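You operate a simulated robot arm through the tools that you are given. There is no shell and no other tool. Be economical: measure what you need, move in short steps, check, and stop when the job is done.

The job below is to be done with a simulated robot arm. You get a single attempt, and the scene is never put back.

TASK
Put the green module labelled "45" from the top of the test bench on the low shelf of bay b and the green module marked "67" on the yellow pad under the chute. Take the blue battery and put it on top of the small white roll on the top of the test bench. Fetch the green battery and set it in the inside of the silver good tray. Fetch the red fuse and stand it on the top of the white block. Fetch the tall white lamp and set it on the flat purple panel. Open the door of the lower wall box. Any order will do. Set down upright: blue battery, green battery, red fuse, tall white lamp.
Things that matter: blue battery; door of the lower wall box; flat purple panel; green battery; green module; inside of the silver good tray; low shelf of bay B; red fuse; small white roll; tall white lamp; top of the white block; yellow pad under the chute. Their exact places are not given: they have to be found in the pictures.

It is judged by the outcome, as a careful person would: the job done as asked, and still so three seconds after it is handed in. It fails if anything else is knocked over, pushed out of place, dropped, spilled or broken.

THE ROBOT
A 7-joint arm with a fingered hand on a trunk, on a base that drives. Base frame: it is fixed to the floor where the robot stands at the start and does not move with it; the origin is under the middle of the robot, x ahead of it, y to its left, z up; the surface under the hand at the start is at about z = 860. Lengths are in mm, angles in degrees, forces in N, time in s.
With the tool pointing down near the work surface it reaches from about 360 to 720 mm from the robot's upright axis, wherever it stands. Its first joint turns from -69.0 to 172.0 degrees. Places, roughly: blue battery [500, 0, 1000]; door of the lower wall box [-8000, -200, 1300]; flat purple panel (13x17x2 cm) [4900, -1100, 800]; green battery [500, 250, 1000]; green module [750, 0, 1000]; inside of the silver good tray (15x15 cm) [1000, -620, 860]; low shelf of bay B [-3800, 1400, 600]; red fuse [500, 500, 1000]; small white roll (8x8x15 cm) [1000, 300, 900]; tall white lamp [500, -500, 1000]; top of the white block (38x24 cm) [-1740, -420, 560]; yellow pad under the chute (16x15 cm) [-3020, 1280, 840]. Payload 3.4 kg.
Tool frame: the origin (TCP) lies between the finger pads and is the grasp point; the fingertips stand 25 mm ahead of it; z points along the fingers, y is the line along which they close. The gripper opens to 88 mm. The gripper's body begins 29 mm behind the TCP. The gripper is a hand of 4 fingers: y runs from the thumb to the fingers, the wrist lies at [-13, -97, -162] in the tool frame, and closing takes about 1.5 s.
Orientation is that of the tool frame in the base frame, as a unit quaternion [w, x, y, z]. With the fingers straight down and the wrist toward the robot, the tool's x, y and z point along [0, 1, 0], [1, 0, 0] and [0, 0, -1] of the base frame.

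THE INTERFACE
- The arm moves only by the tool servo_tool. Its argument "rows" is a list of rows, each a list of 3 entries, a list of its own where there are three numbers: the turn, a rotation vector about the tool's x, y, z in rad, then the shift along the tool's x, y, z in mm, then the opening in per cent of the stroke, from 0 (shut) to 100 (fully open). In form: [[[wx, wy, wz], [tx, ty, tz], jaw], ...]. A call has 1 to 10 rows; each row is the pose to reach, as a shift and turn from the pose commanded when the call began, along the tool's axes at that moment. Rows are played at 5 a second. More than 50 mm and 8.6 degrees between two rows, or a gripper value outside its range, and nothing of the call is played. A pose out of reach is approached as far as the arm can. The call stops where the force on the tool passes 40 N (or 10 N more than at its start, if that is more) or the arm is blocked; 0.2 s more then pass. Each finger travels about 108 mm/s and halts on what it meets, pressing with about 23 N; the grip force reading is that of the motor and also rises with nothing between the fingers. The clock runs only during rows and for 0.2 s after the last one: add rows that repeat a pose to give the fingers time. The reply holds the time, the measured pose of the TCP, the force on the tool along the base axes, the opening and the grip force, in the units named above and with some noise, with the torque about the TCP (base axes, N m) and any sound that the robot's microphone picked up, and new pictures: "show" is both (left out), scene, wrist or none.
- Cameras (640 x 400 px; columns grow to the right, rows downward): "scene" is now at [136.5, -3, 1367.5]; the picture's right is [-0.03, -1.00, 0.00], its down [-0.59, 0.02, -0.80] and it looks along [0.80, -0.03, -0.59] (base axes); focal length 244 px, centre (320, 200). "wrist" rides on the gripper at [64, -83, -98] in the tool frame; the picture's right is [-0.62, 0.37, -0.69], its down [-0.71, -0.63, 0.30] and it looks along [-0.32, 0.68, 0.65] (tool axes); focal length 265 px, centre (320, 200).
- lift_body(by): slides the trunk up (or, below 0, down) by that many mm; the arm and the scene camera ride with it, the base frame stays. It gives what a move gives, with no picture.
- base_move(legs): drives the robot by 1 to 6 legs, each [ahead, left, turn to the left] in mm, mm and degrees, along the robot's own axes; the way and the turn of a leg run together, so that a leg with both is an arc; at most 1500 mm and 180 degrees a leg. The arm and the cameras ride along, it lands a little off, and it stops where it bumps. It gives what a move gives, and a new picture of the scene camera.
- preshape(shape): the hand has 4 fingers and takes this shape, open, in about a second: jaw (thumb against the fingers, like two jaws); tri (thumb and two fingers); tip (a fingertip pinch); poke (one finger out to press); point (the index stretched); flat (the hand flat); cup (the hand cupped); fist (a fist). The gripper value then closes the fingers along that shape, each until it touches; the sizes above hold for jaw. It gives what a move gives, with no picture.
- pan_tilt(pan, tilt): turns the head with the scene camera to pan (to the left, within 86 degrees either way) and tilt (down, from -29 to 69), counted from straight ahead of the robot. It gives what a move gives, and a new picture of the scene camera.
- point_at(camera, pixels): for up to 12 pixels [column, row] of the newest picture of that camera ("zoom" is the newest enlarged one), the place [x, y, z] in the base frame of the surface seen there, good to about 2 mm. No time passes.
- zoom(camera, box): a new picture of the part [left, top, right, bottom] of that camera's present view, enlarged. No time passes.
- finish_job(): hands the job in; it is judged then, once.

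Work in short steps. Measure before you move; look again where a grasp or a placing could have gone wrong, and mend it. You have 131 turns and 260 pictures in all, those below and enlarged ones among them. Open the gripper and draw the arm clear of the work before you hand the job in, unless the task says otherwise; then end with one line.

The tools are called after ">>>" as name(argument=value, ...) on one line, values as JSON. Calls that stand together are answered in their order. servo_tool: Moves the arm, as the interface text tells. Its arguments: {"type":"object","properties":{"rows":{"type":"array"},"show":{"type":"string","enum":["both","scene","wrist","none"]}},"required":["rows"]} The other tools are called the same way: lift_body (by) slides the trunk up or down; preshape (shape) gives the hand a shape; base_move (legs) drives the base; pan_tilt (pan, tilt) turns the head that bears the scene camera; point_at (camera, pixels) gives the place of the surface under pixels of a picture; zoom (camera, box) takes an enlarged picture of a part of a camera's view; finish_job () hands the job in.

At the start:

```text
time: 0.0
ee_pos: [548.3, 19.5, 1097.5]
ee_rot: [-0.001, 0.707, 0.707, 0.0]
force: [-0.4, 0.0, 0.7]
wrist_torque: [0.05, -0.01, -0.02]
finger_gap: 87.8
finger_force: 0.1
shape: jaw
trunk travel left (down, up): [-675.0, 165.0]
robot x, y, heading: [1.4, -1.4, 0.1]
head pan, tilt: [-1.8, 36.4]
```

scene: 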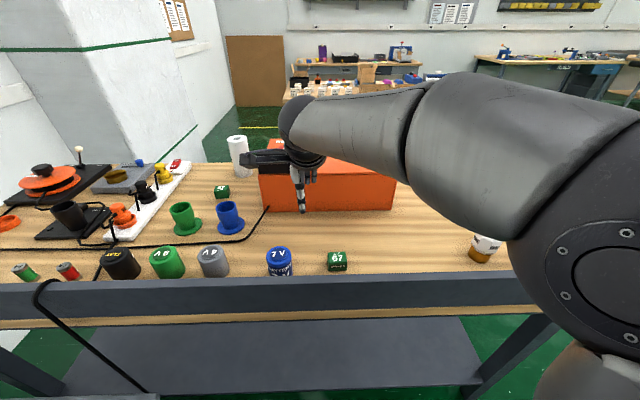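
wrist: 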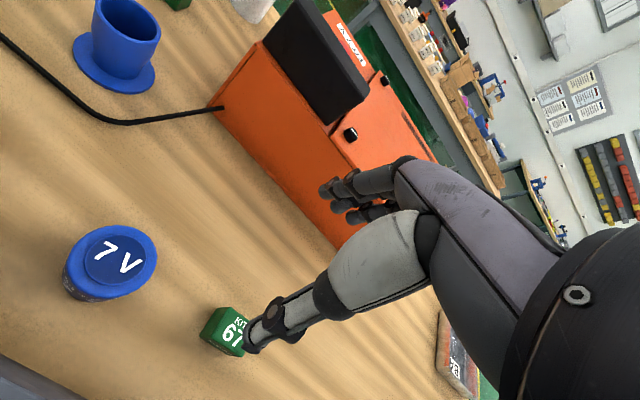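

The scene shows a bench with blue battery (279,262), green battery (167,262), green module 67 (337,261), another green cube (221,191), and red fuse (68,270). I zoom in and measure.

>>> zoom(camera="scene", box=[0, 130, 240, 290])

>>> point_at(camera="scene", pixels=[[279, 252], [167, 252], [337, 256], [221, 188], [68, 265], [237, 140], [485, 240], [300, 240], [182, 210], [228, 208], [78, 150], [484, 255]])

>>> zoom(camera="scene", box=[200, 120, 520, 290])

```text
2.50 times, centred on (120, 210) of scene
```

zoom: 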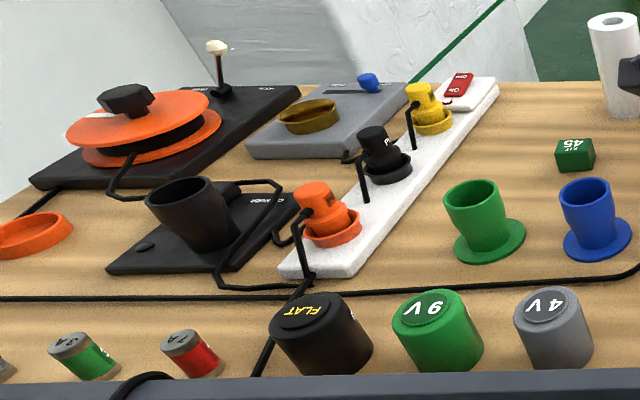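

```text
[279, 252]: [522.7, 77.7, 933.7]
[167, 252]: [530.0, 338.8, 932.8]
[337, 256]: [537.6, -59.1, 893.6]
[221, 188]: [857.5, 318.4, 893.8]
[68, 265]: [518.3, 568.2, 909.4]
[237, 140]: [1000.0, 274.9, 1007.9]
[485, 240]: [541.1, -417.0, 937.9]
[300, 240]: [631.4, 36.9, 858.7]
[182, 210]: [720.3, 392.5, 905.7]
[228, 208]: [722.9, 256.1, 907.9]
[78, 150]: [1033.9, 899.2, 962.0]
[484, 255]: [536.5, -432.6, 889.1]
```

```text
2.00 times, centred on (360, 205) of scene
```

zoom: 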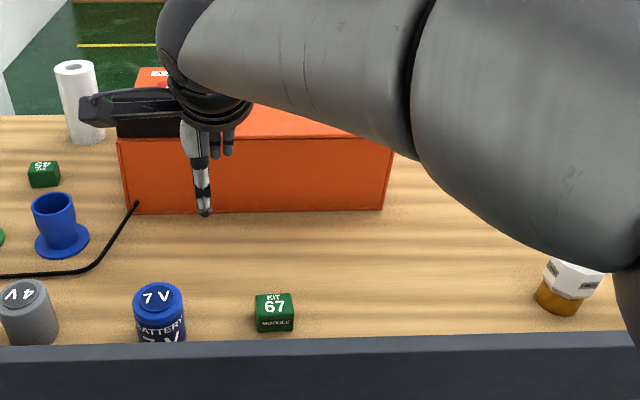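

I look right for the lamp and silver tray.

>>> pan_tilt(pan=-50, tilt=36)

>>> pan_tilt(pan=40, tilt=36)

```text
time: 1.2
ee_pos: [547.9, 18.9, 1096.7]
ee_rot: [0.0, 0.707, 0.707, 0.001]
force: [1.0, -0.2, -0.3]
wrist_torque: [0.01, 0.0, -0.02]
finger_gap: 87.3
finger_force: 0.1
shape: jaw
trunk travel left (down, up): [-675.0, 165.0]
robot x, y, heading: [2.3, -1.1, 0.0]
head pan, tilt: [-50.0, 36.0]
```

scene: 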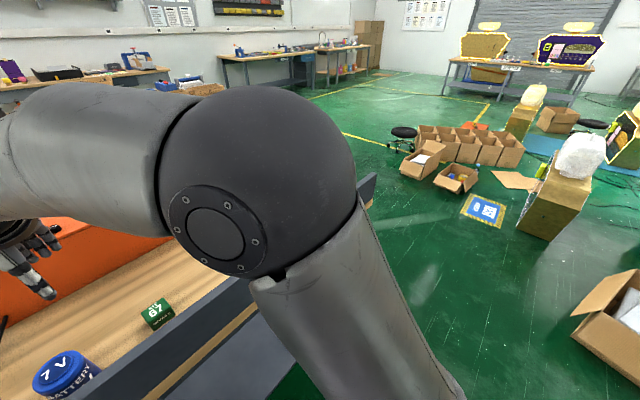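

```text
time: 2.8
ee_pos: [546.9, 18.8, 1097.1]
ee_rot: [0.0, 0.707, 0.707, 0.0]
force: [0.4, -0.1, -0.9]
wrist_torque: [0.02, -0.02, 0.0]
finger_gap: 87.7
finger_force: 0.1
shape: jaw
trunk travel left (down, up): [-675.0, 165.0]
robot x, y, heading: [1.9, -2.6, 0.1]
head pan, tilt: [40.0, 36.0]
```

scene: 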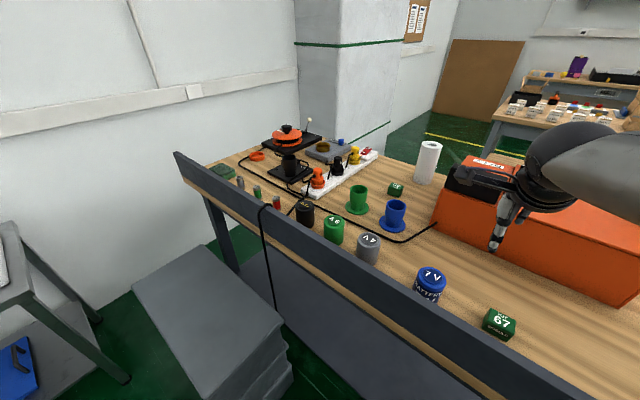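

I measure the rail, battery edges, modules and the roll in this view.

>>> point_at(camera="scene", pixels=[[400, 300], [425, 332], [431, 276], [419, 270], [446, 285], [334, 225], [397, 187], [430, 147], [426, 175], [276, 200], [257, 188], [498, 318]])

>>> zoom(camera="scene", box=[180, 130, 460, 305])

>>> zoom(camera="scene", box=[370, 220, 530, 360])

```text
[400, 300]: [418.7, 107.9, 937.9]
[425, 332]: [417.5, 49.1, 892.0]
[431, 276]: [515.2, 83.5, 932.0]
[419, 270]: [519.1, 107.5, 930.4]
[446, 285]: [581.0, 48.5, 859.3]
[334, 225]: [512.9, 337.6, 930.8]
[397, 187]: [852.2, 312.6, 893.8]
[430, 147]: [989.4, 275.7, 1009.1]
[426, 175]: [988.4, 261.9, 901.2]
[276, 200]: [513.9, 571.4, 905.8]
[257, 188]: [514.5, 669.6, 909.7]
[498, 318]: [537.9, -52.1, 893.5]
```

```text
2.29 times, centred on (320, 218) of scene
```

zoom: 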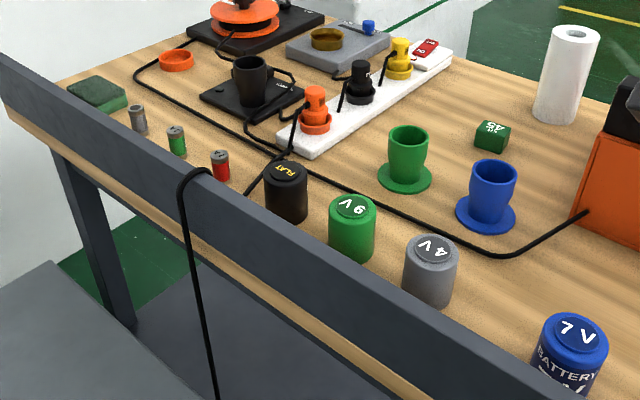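

```text
2.86 times, centred on (450, 290) of scene
```

zoom: 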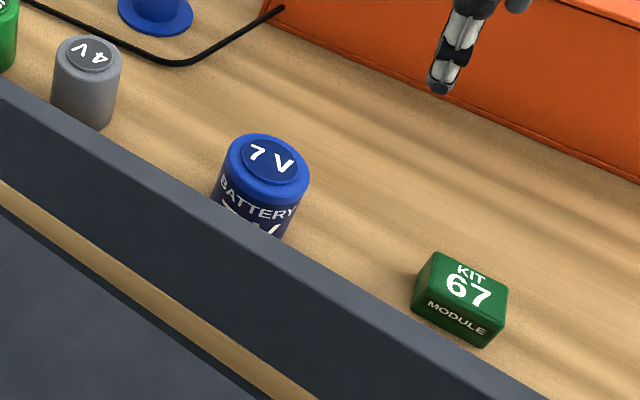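

I measure battery cap centre and rail inner edge precisely.

>>> point_at(camera="zoom", pixels=[[270, 162], [247, 150], [262, 137], [305, 175], [226, 170], [200, 163], [215, 195], [195, 175], [460, 280], [435, 260], [500, 300], [475, 340]])

```text
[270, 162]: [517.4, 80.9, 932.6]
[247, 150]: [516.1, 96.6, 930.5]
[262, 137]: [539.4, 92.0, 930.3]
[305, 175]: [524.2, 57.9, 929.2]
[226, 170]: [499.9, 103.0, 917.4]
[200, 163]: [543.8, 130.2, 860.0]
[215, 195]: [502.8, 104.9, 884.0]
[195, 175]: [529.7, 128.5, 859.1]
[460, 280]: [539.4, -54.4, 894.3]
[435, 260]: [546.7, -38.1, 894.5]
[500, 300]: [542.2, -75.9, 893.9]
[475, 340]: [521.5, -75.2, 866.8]
```

Battery axis is ≈ (515, 82), radius 26. I move above it with the hand slightly closed, and look.

>>> servo_tool(rows=[[[0, 0, 0], [30, -15, 0], 100], [[0, 0, 0], [63, -32, 20], 85], [[0, 0, 0], [63, -32, 60], 85], [[0, 0, 0], [63, -32, 100], 85], [[0, 0, 0], [63, -32, 100], 85]])

```text
time: 4.0
ee_pos: [517.1, 82.8, 1011.2]
ee_rot: [-0.008, 0.709, 0.705, 0.015]
force: [0.4, 0.1, 0.0]
wrist_torque: [0.03, 0.02, 0.04]
finger_gap: 75.0
finger_force: 0.0
shape: jaw
trunk travel left (down, up): [-675.0, 165.0]
robot x, y, heading: [2.4, -4.7, -0.1]
head pan, tilt: [40.0, 36.0]
```

scene: 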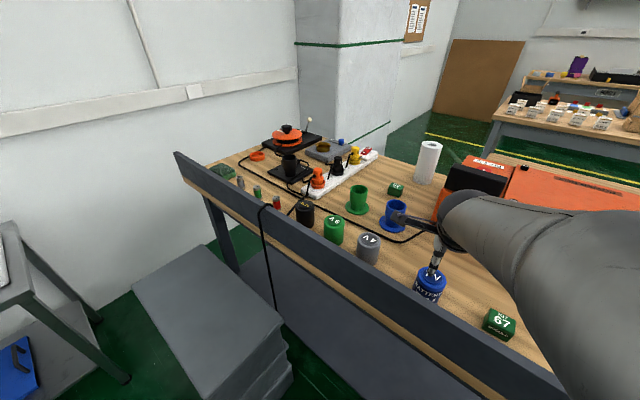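
wrist: 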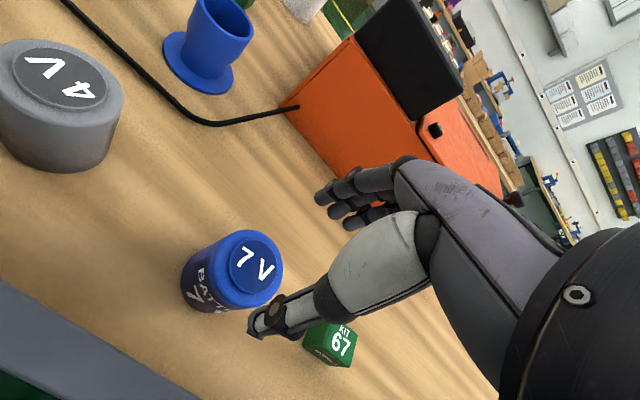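

Cap at wrist (252,265) matches the predicted tool axis (249,264). I descend and grip.

>>> servo_tool(rows=[[[0, 0, 0], [0, 0, 40], 85], [[0, 0, 0], [0, 0, 75], 85], [[0, 0, 0], [0, 0, 92], 85], [[0, 0, 0], [0, 0, 92], 85], [[0, 0, 0], [0, 0, 92], 85], [[0, 0, 0], [0, 0, 92], 40], [[0, 0, 0], [0, 0, 92], 30], [[0, 0, 0], [0, 0, 92], 30], [[0, 0, 0], [0, 0, 92], 30]])

```text
time: 6.0
ee_pos: [525.6, 74.3, 928.3]
ee_rot: [-0.017, 0.72, 0.694, 0.027]
force: [-0.3, 3.3, 7.8]
wrist_torque: [0.05, -0.07, 0.09]
finger_gap: 49.1
finger_force: 22.8
shape: jaw
trunk travel left (down, up): [-675.0, 165.0]
robot x, y, heading: [1.3, -0.2, 0.2]
head pan, tilt: [40.0, 36.0]
```

scene: 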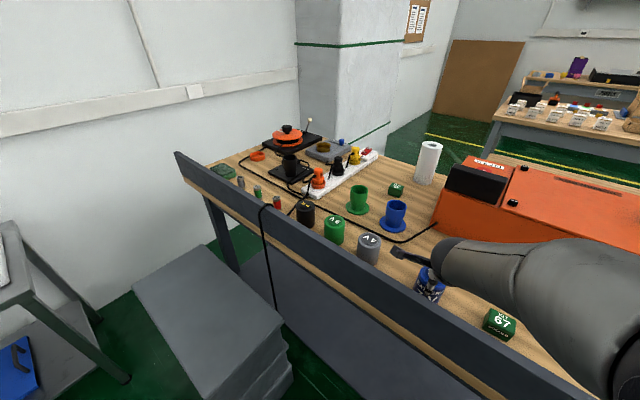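
wrist: 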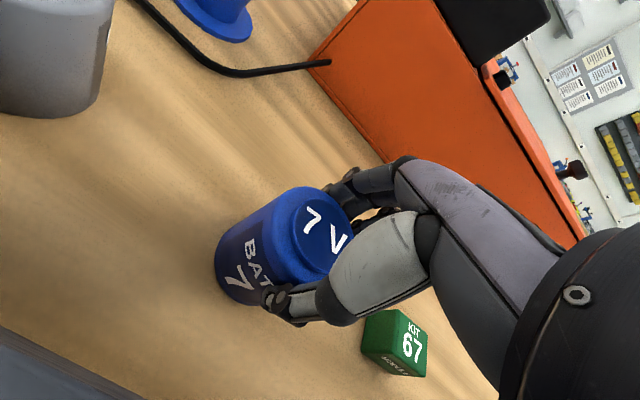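

Gripped, but the arm stalled at z=928 with a small tilt (reach limit at this trunk height). I release, raise slightly and lower the trunk for a better posture.

>>> servo_tool(rows=[[[0, 0, 0], [0, 0, 0], 85], [[0, 0, 0], [0, 0, 0], 85], [[0, 0, 0], [0, 0, -40], 85], [[0, 0, 0], [0, 0, -90], 85], [[0, 0, 0], [0, 0, -90], 85]], show="none")

>>> lift_body(by=-60)

>>> servo_tool(rows=[[[0, 0, 0], [0, 0, 0], 85], [[0, 0, 0], [0, 0, 0], 85]])

```text
time: 7.2
ee_pos: [515.7, 81.9, 996.0]
ee_rot: [0.001, 0.707, 0.708, -0.001]
force: [-0.2, 0.3, 0.6]
wrist_torque: [0.0, -0.02, 0.03]
finger_gap: 74.8
finger_force: 0.0
shape: jaw
trunk travel left (down, up): [-675.0, 165.0]
robot x, y, heading: [2.9, -0.8, 0.2]
head pan, tilt: [40.0, 36.0]
```

```text
time: 8.2
ee_pos: [516.0, 81.4, 936.0]
ee_rot: [0.0, 0.707, 0.707, -0.001]
force: [1.7, 0.3, 1.1]
wrist_torque: [-0.02, 0.01, 0.01]
finger_gap: 74.7
finger_force: 0.0
shape: jaw
trunk travel left (down, up): [-615.0, 225.0]
robot x, y, heading: [2.8, -0.4, 0.2]
head pan, tilt: [40.0, 36.0]
```

```text
time: 8.8
ee_pos: [515.6, 80.2, 935.8]
ee_rot: [0.0, 0.707, 0.708, -0.002]
force: [1.1, 0.2, 0.7]
wrist_torque: [0.03, -0.02, 0.07]
finger_gap: 74.7
finger_force: 0.0
shape: jaw
trunk travel left (down, up): [-615.0, 225.0]
robot x, y, heading: [-2.7, 1.2, 0.2]
head pan, tilt: [40.0, 36.0]
```

scene: 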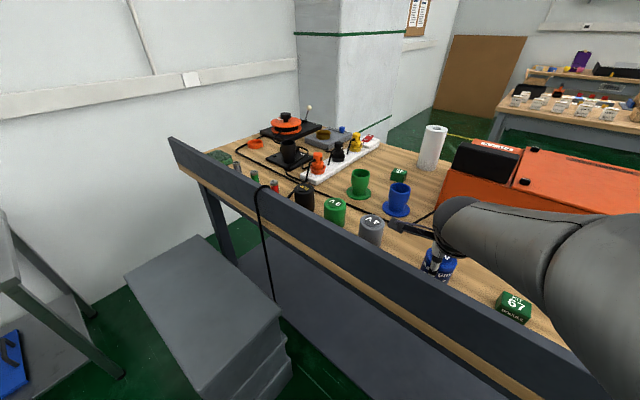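
wrist: 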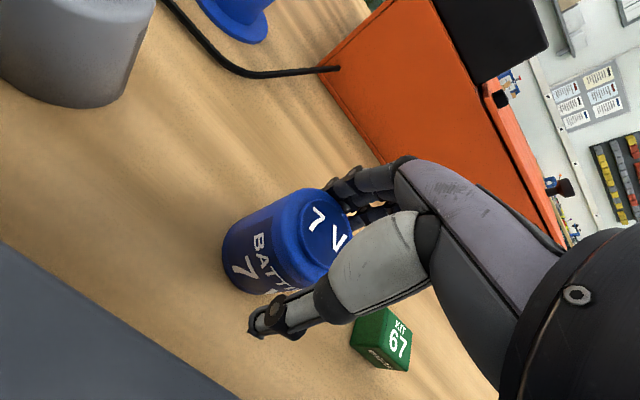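

Now I descend to about 914 and check the pose before gripping.

>>> servo_tool(rows=[[[0, 0, 0], [0, 0, 10], 85], [[0, 0, 0], [0, 0, 20], 85], [[0, 0, 0], [0, 0, 20], 85], [[0, 0, 0], [0, 0, 20], 85]], show="wrist")

```text
time: 9.8
ee_pos: [516.3, 80.3, 918.0]
ee_rot: [-0.002, 0.708, 0.706, 0.001]
force: [0.7, 1.1, 2.0]
wrist_torque: [0.0, -0.04, 0.04]
finger_gap: 74.3
finger_force: 0.0
shape: jaw
trunk travel left (down, up): [-615.0, 225.0]
robot x, y, heading: [1.2, -3.0, 0.1]
head pan, tilt: [40.0, 36.0]
```

wrist: 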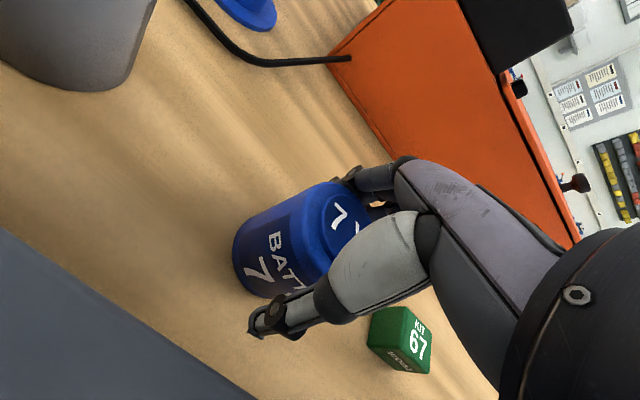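

Pose is upright at z=918; I close here, then lift.

>>> servo_tool(rows=[[[0, 0, 0], [0, 0, 0], 40], [[0, 0, 0], [0, 0, 0], 30], [[0, 0, 0], [0, 0, 0], 30], [[0, 0, 0], [0, 0, 0], 30], [[0, 0, 0], [0, 0, 0], 30], [[0, 0, 0], [0, 0, -10], 30], [[0, 0, 0], [0, 0, -40], 30], [[0, 0, 0], [0, 0, -80], 30], [[0, 0, 0], [0, 0, -110], 30], [[0, 0, 0], [0, 0, -110], 30]])

```text
time: 12.0
ee_pos: [516.5, 82.9, 1029.1]
ee_rot: [-0.001, 0.707, 0.708, -0.001]
force: [-0.4, 0.0, -3.5]
wrist_torque: [0.0, 0.03, 0.0]
finger_gap: 50.3
finger_force: 23.1
shape: jaw
trunk travel left (down, up): [-615.0, 225.0]
robot x, y, heading: [1.7, 0.1, 0.1]
head pan, tilt: [40.0, 36.0]
```

scene: 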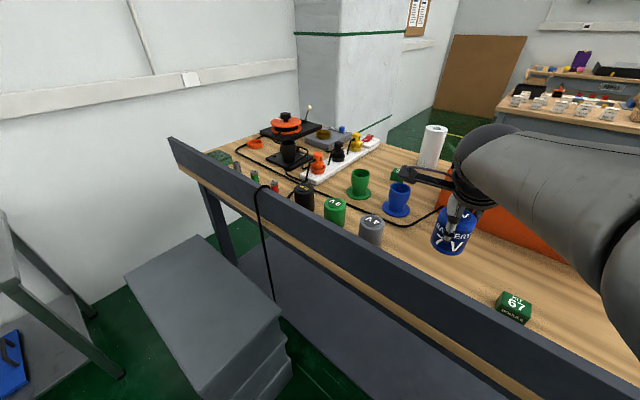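
wrist: 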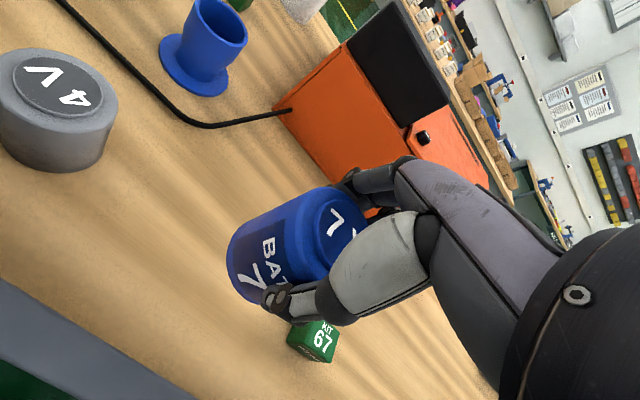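

Battery held (≈3.5 N). I raise the trunk, back away and turn right to survey the right half of the bench.

>>> lift_body(by=60)

>>> base_move(legs=[[-400, 0, 0], [0, 0, -60]])

>>> pan_tilt(pan=35, tilt=25)

```text
time: 13.0
ee_pos: [517.1, 82.7, 1088.8]
ee_rot: [-0.001, 0.707, 0.708, 0.0]
force: [-0.6, 0.0, -3.7]
wrist_torque: [0.02, 0.03, 0.01]
finger_gap: 50.3
finger_force: 22.9
shape: jaw
trunk travel left (down, up): [-675.0, 165.0]
robot x, y, heading: [-3.3, -2.6, -0.1]
head pan, tilt: [40.0, 36.0]
```

```text
time: 18.1
ee_pos: [-61.3, -406.0, 1088.5]
ee_rot: [-0.001, 0.965, 0.263, -0.001]
force: [0.6, 0.2, -4.2]
wrist_torque: [-0.01, -0.02, 0.04]
finger_gap: 49.8
finger_force: 23.1
shape: jaw
trunk travel left (down, up): [-675.0, 165.0]
robot x, y, heading: [-397.5, -0.1, -59.4]
head pan, tilt: [40.0, 36.0]
```

scene: 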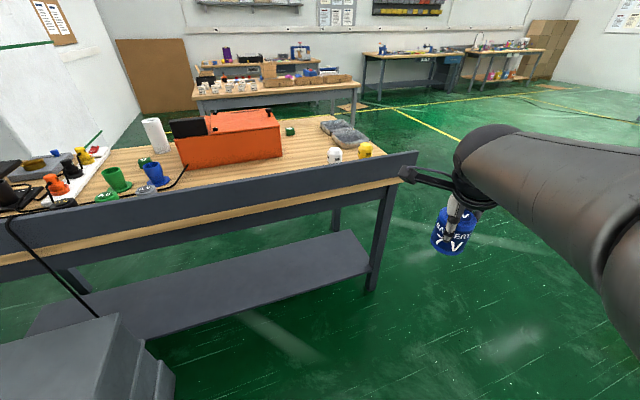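

```text
time: 18.9
ee_pos: [-61.1, -405.0, 1088.3]
ee_rot: [-0.001, 0.965, 0.262, 0.0]
force: [0.1, 0.3, -4.1]
wrist_torque: [-0.03, 0.03, -0.02]
finger_gap: 49.9
finger_force: 23.0
shape: jaw
trunk travel left (down, up): [-675.0, 165.0]
robot x, y, heading: [-396.1, 1.5, -59.6]
head pan, tilt: [35.0, 25.0]
```

scene: 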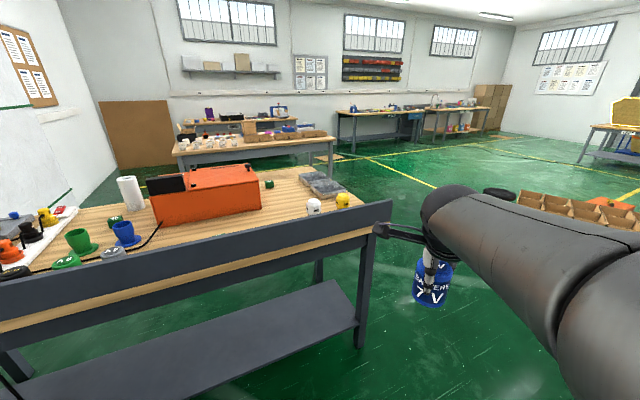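

I zoom on the bench's right half and measure its features.

>>> zoom(camera="scene", box=[230, 150, 390, 250])

>>> point_at(camera="scene", pixels=[[269, 182], [310, 174], [328, 188], [313, 200], [343, 195], [300, 169], [345, 188], [390, 202], [250, 130], [420, 160], [290, 166], [240, 150]])

>>> zoom(camera="scene", box=[160, 90, 400, 210])

```text
4.00 times, centred on (310, 200) of scene
```

zoom: 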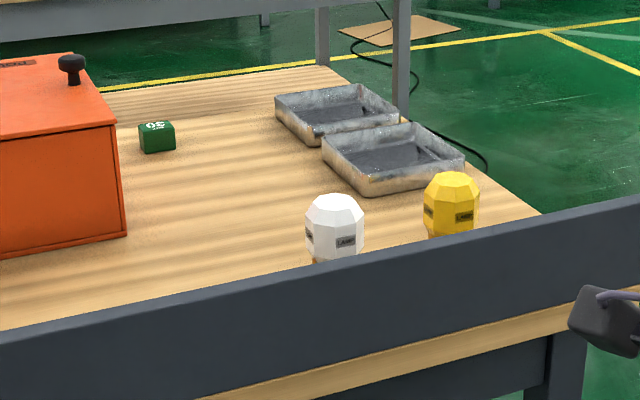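

```text
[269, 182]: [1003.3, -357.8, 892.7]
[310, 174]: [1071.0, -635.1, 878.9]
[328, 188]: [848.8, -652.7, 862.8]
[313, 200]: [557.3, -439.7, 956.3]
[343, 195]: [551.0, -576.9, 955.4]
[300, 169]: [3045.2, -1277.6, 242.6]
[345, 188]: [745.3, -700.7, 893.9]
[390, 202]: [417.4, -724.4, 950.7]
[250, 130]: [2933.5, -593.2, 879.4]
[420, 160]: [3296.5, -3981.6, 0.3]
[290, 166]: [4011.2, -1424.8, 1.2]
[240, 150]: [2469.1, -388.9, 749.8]
```

```text
2.67 times, centred on (280, 150) of scene
```

zoom: 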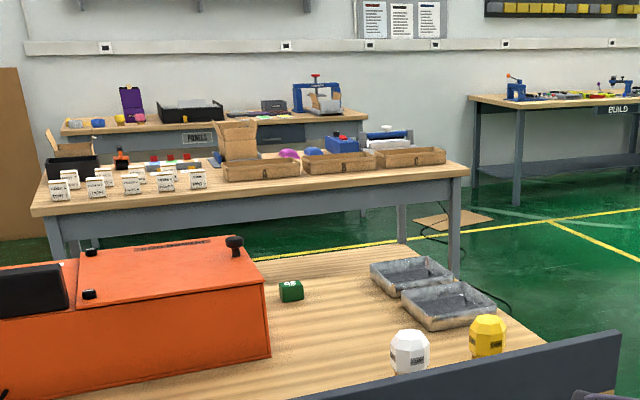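

The trays sit at about (1050,-635) and (850,-650); the one near x=1000 is presumably the good tray. I drive around the right end of the bench to its back side.

>>> base_move(legs=[[1355, -165, 0], [0, 0, 59.5], [1500, 0, 0], [0, 0, 90]])

>>> pan_tilt(pan=50, tilt=30)

```text
time: 39.3
ee_pos: [1600.7, -719.1, 1088.5]
ee_rot: [0.0, -0.001, 1.0, 0.0]
force: [-1.0, 0.7, -3.7]
wrist_torque: [-0.04, -0.03, 0.0]
finger_gap: 49.5
finger_force: 23.7
shape: jaw
trunk travel left (down, up): [-675.0, 165.0]
robot x, y, heading: [1686.3, -1236.7, 90.4]
head pan, tilt: [35.0, 25.0]
```

scene: 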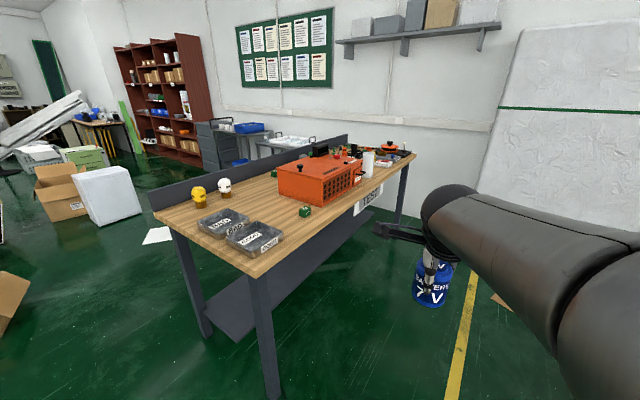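

```text
time: 40.1
ee_pos: [1599.9, -718.5, 1088.5]
ee_rot: [0.001, -0.001, 1.0, -0.001]
force: [0.6, -0.1, -3.6]
wrist_torque: [-0.03, 0.0, -0.02]
finger_gap: 49.5
finger_force: 22.8
shape: jaw
trunk travel left (down, up): [-675.0, 165.0]
robot x, y, heading: [1685.3, -1236.0, 90.0]
head pan, tilt: [50.0, 30.0]
```

scene: 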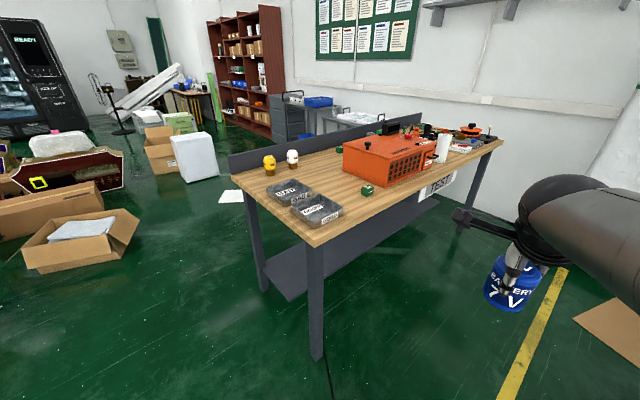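

Labels on the trays are visible; I zoom to read them and measure.

>>> zoom(camera="scene", box=[250, 120, 410, 230])

>>> point_at(camera="scene", pixels=[[315, 210], [290, 193], [343, 212], [316, 240], [442, 140], [443, 150], [420, 157], [366, 189]])

```text
3.64 times, centred on (330, 175) of scene
```

zoom: 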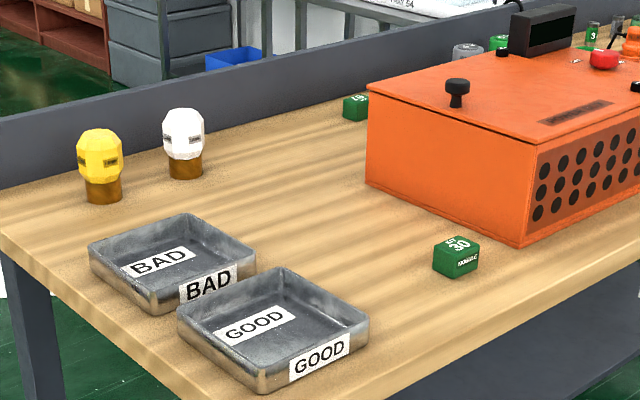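

```text
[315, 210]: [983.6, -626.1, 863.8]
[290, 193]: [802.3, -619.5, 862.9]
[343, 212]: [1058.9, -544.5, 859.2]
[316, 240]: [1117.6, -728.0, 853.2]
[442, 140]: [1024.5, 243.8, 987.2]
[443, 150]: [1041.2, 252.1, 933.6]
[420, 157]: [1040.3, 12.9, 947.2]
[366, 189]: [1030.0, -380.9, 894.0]
```

The GOOD tray is centred near (985,-625). I proceed along the back aisle, turn to face the bench and side-step toward the roll.

>>> base_move(legs=[[1036, 35, 0], [0, 0, 90], [0, -550, 0]])

>>> pan_tilt(pan=0, tilt=40)

```text
time: 51.9
ee_pos: [1129.1, 247.5, 1088.9]
ee_rot: [0.001, -0.707, 0.708, -0.001]
force: [0.0, -1.0, -4.4]
wrist_torque: [0.01, 0.0, 0.0]
finger_gap: 49.0
finger_force: 22.4
shape: jaw
trunk travel left (down, up): [-675.0, 165.0]
robot x, y, heading: [1646.3, 328.3, 180.0]
head pan, tilt: [50.0, 30.0]
```

scene: 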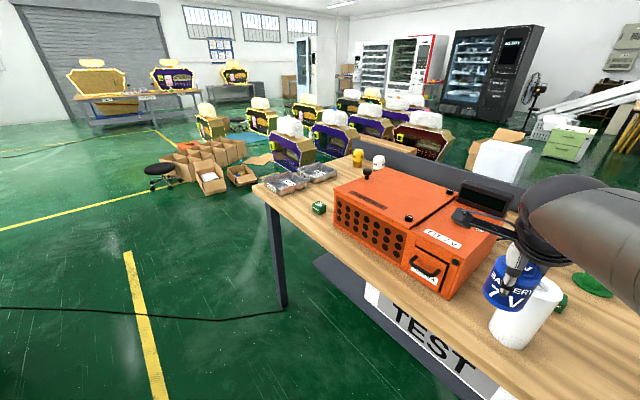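

```text
time: 53.1
ee_pos: [1128.3, 246.0, 1087.6]
ee_rot: [0.001, -0.707, 0.707, -0.001]
force: [-0.2, 0.4, -4.1]
wrist_torque: [-0.01, -0.02, 0.01]
finger_gap: 49.0
finger_force: 22.5
shape: jaw
trunk travel left (down, up): [-675.0, 165.0]
robot x, y, heading: [1649.7, 330.9, 179.7]
head pan, tilt: [0.0, 40.0]
```

scene: 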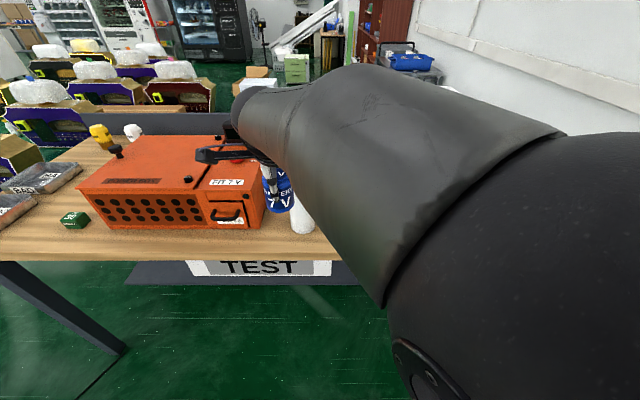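

I raise the hand 30 mm and view with the wrist camera.

>>> servo_tool(rows=[[[0, 0, 0], [0, 0, -15], 30], [[0, 0, 0], [0, 0, -30], 30], [[0, 0, 0], [0, 0, -30], 30]], show="wrist")

>>> pan_tilt(pan=20, tilt=40)

```text
time: 53.9
ee_pos: [1128.3, 247.0, 1118.2]
ee_rot: [0.001, -0.707, 0.707, 0.0]
force: [0.0, 0.0, -3.7]
wrist_torque: [-0.06, -0.03, -0.02]
finger_gap: 49.1
finger_force: 23.1
shape: jaw
trunk travel left (down, up): [-675.0, 165.0]
robot x, y, heading: [1643.4, 326.9, 180.1]
head pan, tilt: [0.0, 40.0]
```

wrist: 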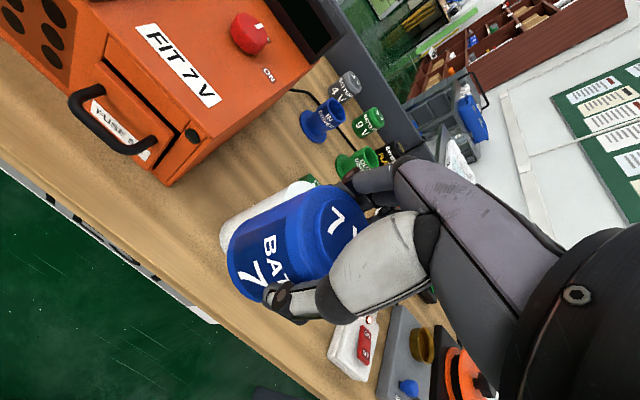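

```text
time: 54.7
ee_pos: [1129.4, 247.0, 1119.2]
ee_rot: [0.001, -0.707, 0.708, -0.001]
force: [-0.1, 0.1, -3.2]
wrist_torque: [0.01, 0.0, -0.03]
finger_gap: 49.2
finger_force: 23.5
shape: jaw
trunk travel left (down, up): [-675.0, 165.0]
robot x, y, heading: [1645.3, 329.3, 179.7]
head pan, tilt: [20.0, 40.0]
```

scene: 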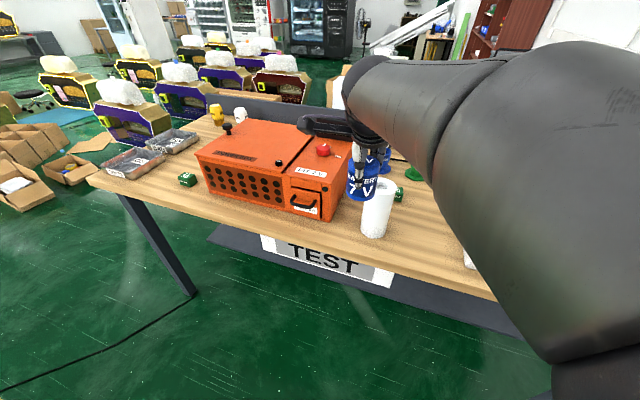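

The roll is visible at (378,205); I zoom and measure its top rim.

>>> zoom(camera="scene", box=[330, 160, 430, 250])

>>> point_at(camera="scene", pixels=[[394, 187], [388, 193], [376, 193], [367, 191], [378, 210], [365, 210], [390, 210], [374, 231], [387, 183]])

```text
4.44 times, centred on (380, 205) of scene
```

zoom: 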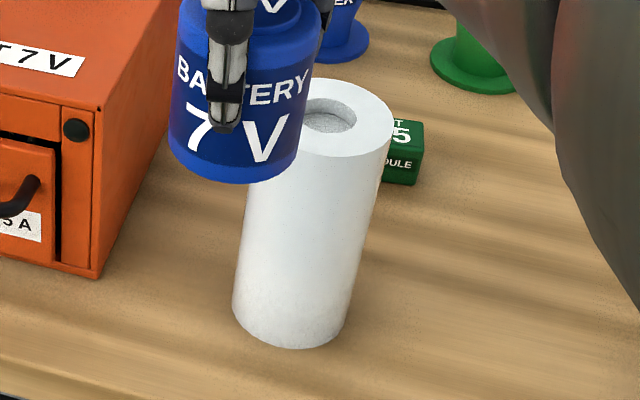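

```text
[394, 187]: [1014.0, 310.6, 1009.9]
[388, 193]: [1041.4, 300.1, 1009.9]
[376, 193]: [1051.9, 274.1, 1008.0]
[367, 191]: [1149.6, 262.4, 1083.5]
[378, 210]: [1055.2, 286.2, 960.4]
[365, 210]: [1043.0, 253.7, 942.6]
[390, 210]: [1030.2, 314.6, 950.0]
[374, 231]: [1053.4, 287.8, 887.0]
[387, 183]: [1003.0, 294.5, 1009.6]
```

>>> point_at(camera="zoom", pixels=[[386, 138], [376, 108], [345, 83], [320, 82], [345, 154], [322, 155], [352, 118], [320, 103], [310, 147], [352, 128]])

```text
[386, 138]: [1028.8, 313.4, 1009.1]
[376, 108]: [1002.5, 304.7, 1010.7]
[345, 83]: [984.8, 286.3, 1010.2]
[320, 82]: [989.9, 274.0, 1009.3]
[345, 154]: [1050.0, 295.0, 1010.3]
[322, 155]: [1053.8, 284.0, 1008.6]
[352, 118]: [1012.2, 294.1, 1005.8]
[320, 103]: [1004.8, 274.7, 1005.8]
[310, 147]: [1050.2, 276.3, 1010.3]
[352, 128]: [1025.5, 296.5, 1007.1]
```

Roll axis ≈ (1019, 279), top z ≈ 1009.5. I move the battery over it at height and check.

>>> servo_tool(rows=[[[0, 0, 0], [-10, 30, 0], 30], [[0, 0, 0], [-20, 65, 0], 30], [[0, 0, 0], [-32, 95, 0], 30], [[0, 0, 0], [-32, 110, 0], 30], [[0, 0, 0], [-32, 110, 15], 30], [[0, 0, 0], [-32, 110, 30], 30], [[0, 0, 0], [-32, 110, 30], 30], [[0, 0, 0], [-32, 110, 30], 30]])

>>> zoom(camera="scene", box=[330, 140, 430, 250])

```text
time: 56.5
ee_pos: [1018.7, 278.6, 1086.9]
ee_rot: [0.001, -0.706, 0.708, 0.0]
force: [0.1, -0.3, -3.8]
wrist_torque: [-0.01, -0.02, -0.01]
finger_gap: 48.9
finger_force: 22.7
shape: jaw
trunk travel left (down, up): [-675.0, 165.0]
robot x, y, heading: [1646.4, 329.1, 180.1]
head pan, tilt: [20.0, 40.0]
```

scene: 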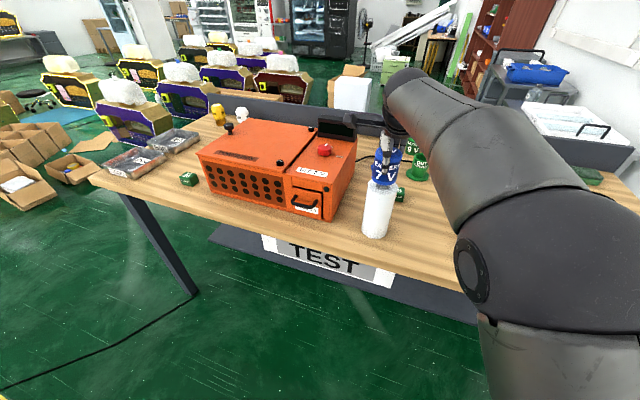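
wrist: 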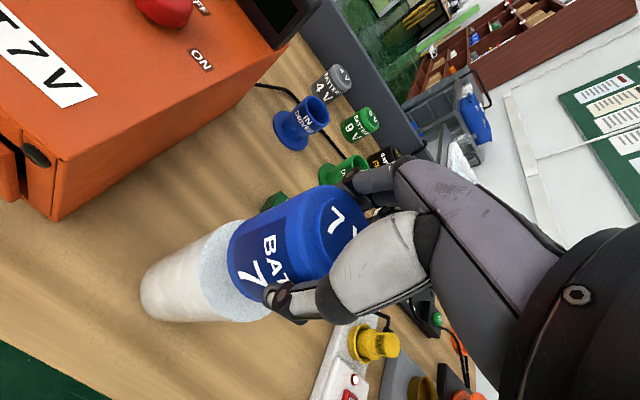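

```text
3.64 times, centred on (380, 195) of scene
```

zoom: 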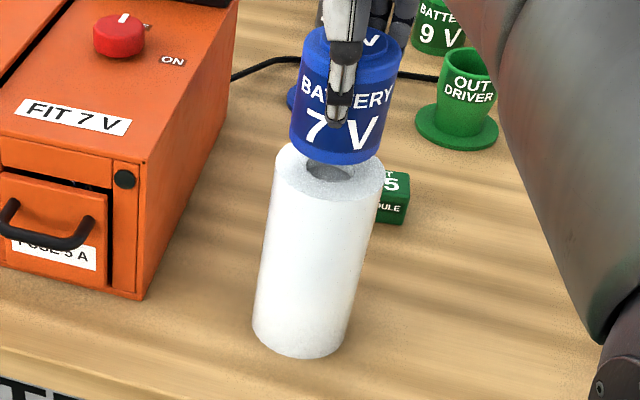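

Aligned. I lower about 19 mm gently.

>>> servo_tool(rows=[[[0, 0, 0], [0, 0, 8], 30], [[0, 0, 0], [0, 0, 13], 30], [[0, 0, 0], [0, 0, 16], 30], [[0, 0, 0], [0, 0, 18], 30], [[0, 0, 0], [0, 0, 19], 30], [[0, 0, 0], [0, 0, 19], 30]], show="none")

>>> zoom(camera="scene", box=[330, 140, 430, 250])

```text
time: 57.9
ee_pos: [1016.1, 283.1, 1070.3]
ee_rot: [-0.004, -0.703, 0.711, -0.004]
force: [0.0, 0.4, -3.7]
wrist_torque: [0.01, 0.0, -0.03]
finger_gap: 49.1
finger_force: 23.3
shape: jaw
trunk travel left (down, up): [-675.0, 165.0]
robot x, y, heading: [1647.7, 331.3, 179.9]
head pan, tilt: [20.0, 40.0]
```

```text
3.64 times, centred on (380, 195) of scene
```

zoom: 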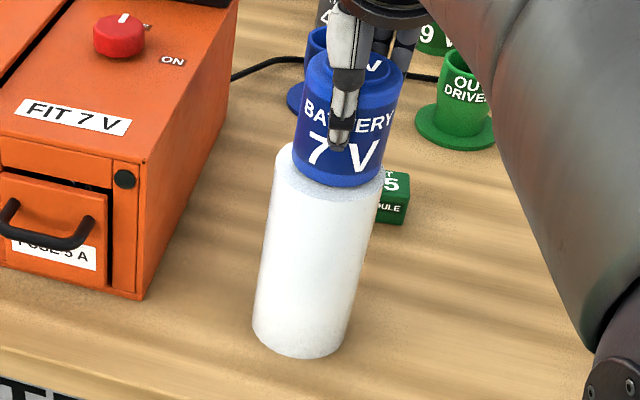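

The arm reached a posture limit again (4 mm drift). I go back up to the clean pose and lower with the trunk instead.

>>> servo_tool(rows=[[[0, 0, 0], [0, 0, -10], 30], [[0, 0, 0], [0, 0, -25], 30], [[0, 0, 0], [0, 0, -25], 30], [[0, 0, 0], [0, 0, -25], 30]], show="none")

>>> lift_body(by=-20)

>>> zoom(camera="scene", box=[330, 130, 430, 240])

```text
time: 58.9
ee_pos: [1017.5, 282.5, 1093.9]
ee_rot: [-0.002, -0.704, 0.71, -0.003]
force: [0.9, 0.0, -4.4]
wrist_torque: [-0.01, 0.0, -0.03]
finger_gap: 48.6
finger_force: 22.7
shape: jaw
trunk travel left (down, up): [-675.0, 165.0]
robot x, y, heading: [1646.1, 326.5, 180.0]
head pan, tilt: [20.0, 40.0]
```

```text
time: 59.6
ee_pos: [1017.1, 282.1, 1074.3]
ee_rot: [-0.001, -0.704, 0.71, -0.004]
force: [0.4, 0.1, -3.5]
wrist_torque: [-0.02, -0.02, -0.01]
finger_gap: 49.1
finger_force: 23.3
shape: jaw
trunk travel left (down, up): [-655.0, 185.0]
robot x, y, heading: [1647.8, 327.1, 179.6]
head pan, tilt: [20.0, 40.0]
```

```text
3.64 times, centred on (380, 185) of scene
```

zoom: 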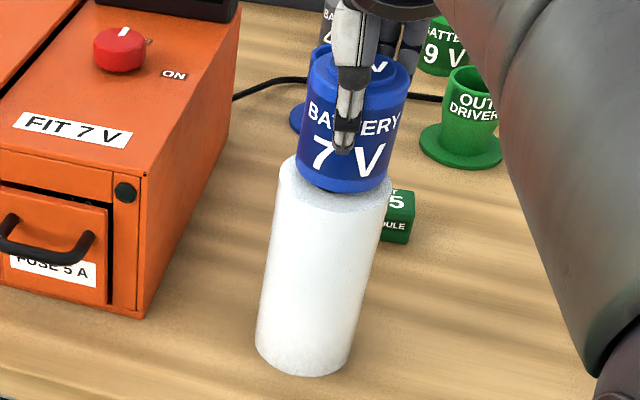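

Nearly seated (≈5 mm gap). Trunk down 5 mm and check force.

>>> lift_body(by=-5)

>>> zoom(camera="scene", box=[340, 140, 420, 230])

```text
time: 60.1
ee_pos: [1016.6, 283.5, 1069.2]
ee_rot: [-0.001, -0.704, 0.71, -0.003]
force: [-1.1, -0.5, -3.7]
wrist_torque: [0.02, -0.03, 0.01]
finger_gap: 48.9
finger_force: 23.3
shape: jaw
trunk travel left (down, up): [-650.0, 190.0]
robot x, y, heading: [1644.4, 328.3, 179.9]
head pan, tilt: [20.0, 40.0]
```

```text
4.44 times, centred on (380, 185) of scene
```

zoom: 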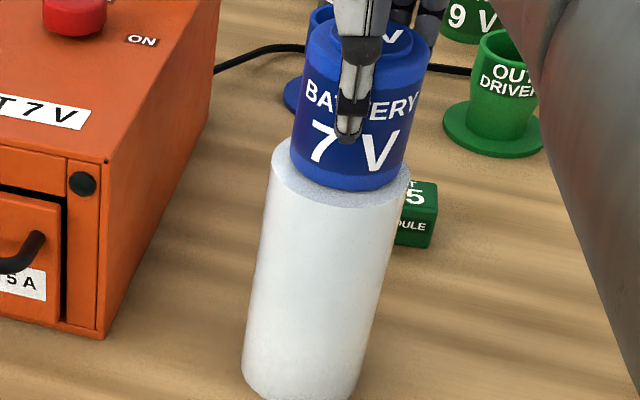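

No contact yet; battery sits ~5 mm toward +y. I shift tool x +4, then lower 2 mm more.

>>> servo_tool(rows=[[[0, 0, 0], [4, -1, 0], 30], [[0, 0, 0], [4, -1, 0], 30], [[0, 0, 0], [4, -1, 0], 30]], show="none")

>>> lift_body(by=-2)

```text
time: 60.9
ee_pos: [1016.8, 280.9, 1071.0]
ee_rot: [-0.004, -0.703, 0.711, -0.005]
force: [-0.6, -0.5, -4.0]
wrist_torque: [-0.01, -0.04, 0.0]
finger_gap: 48.8
finger_force: 22.9
shape: jaw
trunk travel left (down, up): [-650.0, 190.0]
robot x, y, heading: [1648.8, 323.2, 179.9]
head pan, tilt: [20.0, 40.0]
```

```text
time: 61.5
ee_pos: [1016.7, 280.8, 1070.9]
ee_rot: [-0.004, -0.703, 0.712, -0.005]
force: [-0.2, -0.4, -4.1]
wrist_torque: [0.01, -0.02, -0.01]
finger_gap: 48.8
finger_force: 23.0
shape: jaw
trunk travel left (down, up): [-648.0, 192.0]
robot x, y, heading: [1643.9, 330.4, 180.1]
head pan, tilt: [20.0, 40.0]
```

>>> lift_body(by=-3)

>>> zoom(camera="scene", box=[340, 140, 420, 230])

```text
time: 62.0
ee_pos: [1017.1, 281.6, 1067.7]
ee_rot: [-0.005, -0.703, 0.711, -0.005]
force: [-0.9, 0.4, 0.3]
wrist_torque: [-0.03, 0.03, 0.01]
finger_gap: 49.0
finger_force: 23.1
shape: jaw
trunk travel left (down, up): [-645.0, 195.0]
robot x, y, heading: [1648.0, 325.7, 179.8]
head pan, tilt: [20.0, 40.0]
```

```text
4.44 times, centred on (380, 185) of scene
```

zoom: 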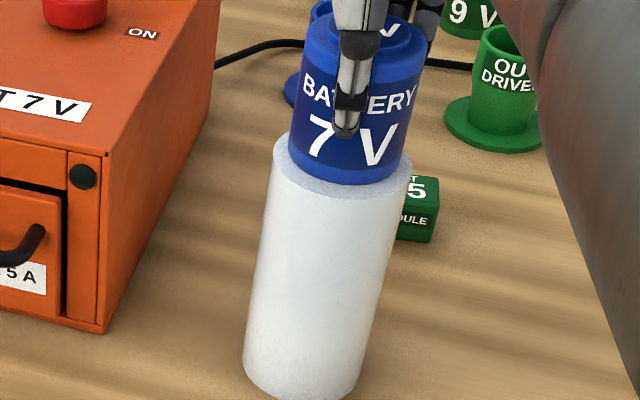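

Force shows the roll now carries the battery. I open gently and raise with the trunk.

>>> servo_tool(rows=[[[0, 0, 0], [0, 0, 0], 65], [[0, 0, 0], [0, 0, 0], 75], [[0, 0, 0], [0, 0, 0], 85], [[0, 0, 0], [0, 0, 0], 85]], show="wrist")

>>> lift_body(by=100)

>>> zoom(camera="scene", box=[300, 140, 460, 260])

```text
time: 63.0
ee_pos: [1017.2, 280.3, 1067.4]
ee_rot: [-0.004, -0.703, 0.712, -0.006]
force: [-0.6, 0.2, -0.2]
wrist_torque: [-0.03, 0.0, 0.03]
finger_gap: 74.8
finger_force: 0.0
shape: jaw
trunk travel left (down, up): [-645.0, 195.0]
robot x, y, heading: [1645.3, 327.8, 180.1]
head pan, tilt: [20.0, 40.0]
```

wrist: 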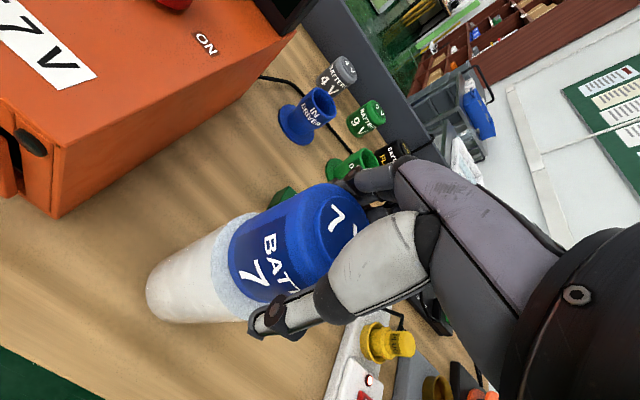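

```text
time: 64.3
ee_pos: [1017.1, 279.9, 1166.8]
ee_rot: [-0.004, -0.703, 0.711, -0.006]
force: [-0.5, 0.2, -0.1]
wrist_torque: [-0.02, 0.01, 0.01]
finger_gap: 74.7
finger_force: 0.0
shape: jaw
trunk travel left (down, up): [-745.0, 95.0]
robot x, y, heading: [1643.9, 327.6, 179.8]
head pan, tilt: [20.0, 40.0]
```

```text
3.33 times, centred on (380, 200) of scene
```

zoom: 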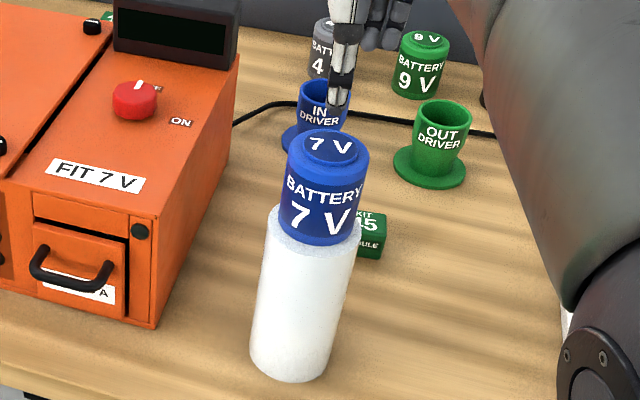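

Blue battery stands on the roll. Next, module 45 (behind the roll): I back off and look to the right to plan an oblique approach.

>>> base_move(legs=[[-200, 0, 0]])

>>> pan_tilt(pan=-50, tilt=35)

```text
time: 65.9
ee_pos: [1215.0, 279.4, 1168.3]
ee_rot: [-0.004, -0.703, 0.711, -0.005]
force: [0.5, -0.1, -0.1]
wrist_torque: [-0.02, -0.01, 0.01]
finger_gap: 74.6
finger_force: 0.0
shape: jaw
trunk travel left (down, up): [-745.0, 95.0]
robot x, y, heading: [1838.8, 329.3, 179.9]
head pan, tilt: [20.0, 40.0]
```

scene: 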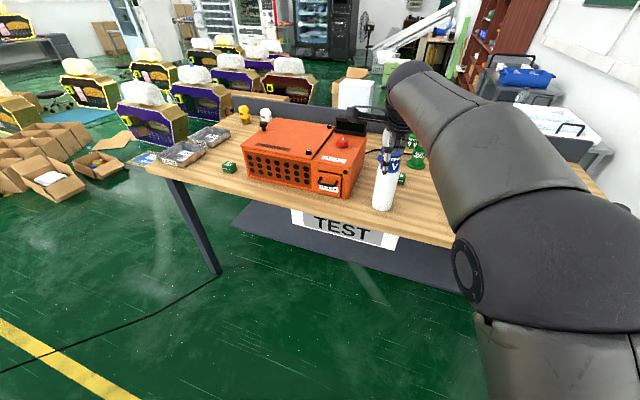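

```text
time: 67.3
ee_pos: [1215.9, 280.9, 1167.8]
ee_rot: [-0.004, -0.702, 0.712, -0.006]
force: [0.3, 0.1, 0.6]
wrist_torque: [0.03, 0.03, 0.04]
finger_gap: 74.2
finger_force: 0.1
shape: jaw
trunk travel left (down, up): [-745.0, 95.0]
robot x, y, heading: [1844.8, 325.3, 179.7]
head pan, tilt: [-50.0, 35.0]
```

scene: 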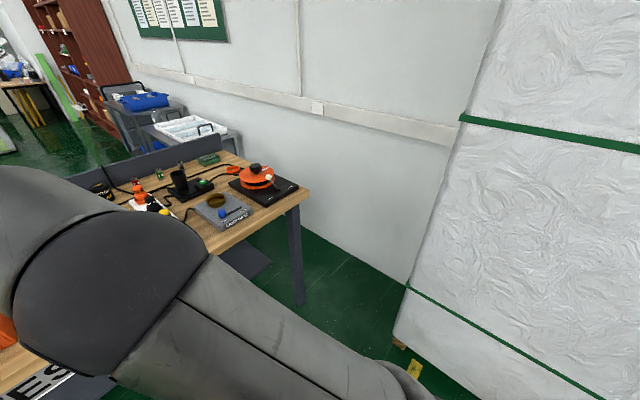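

>>> point_at(camera="scene", pixels=[[396, 335], [410, 280], [540, 380], [630, 300], [300, 300], [340, 300], [302, 205], [255, 168], [219, 205]])

```text
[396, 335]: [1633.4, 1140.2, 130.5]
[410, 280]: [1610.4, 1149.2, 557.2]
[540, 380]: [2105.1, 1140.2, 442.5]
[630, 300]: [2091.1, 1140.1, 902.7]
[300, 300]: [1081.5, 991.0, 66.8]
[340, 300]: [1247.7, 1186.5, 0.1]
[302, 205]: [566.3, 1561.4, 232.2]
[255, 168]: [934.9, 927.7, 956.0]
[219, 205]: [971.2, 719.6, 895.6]
```

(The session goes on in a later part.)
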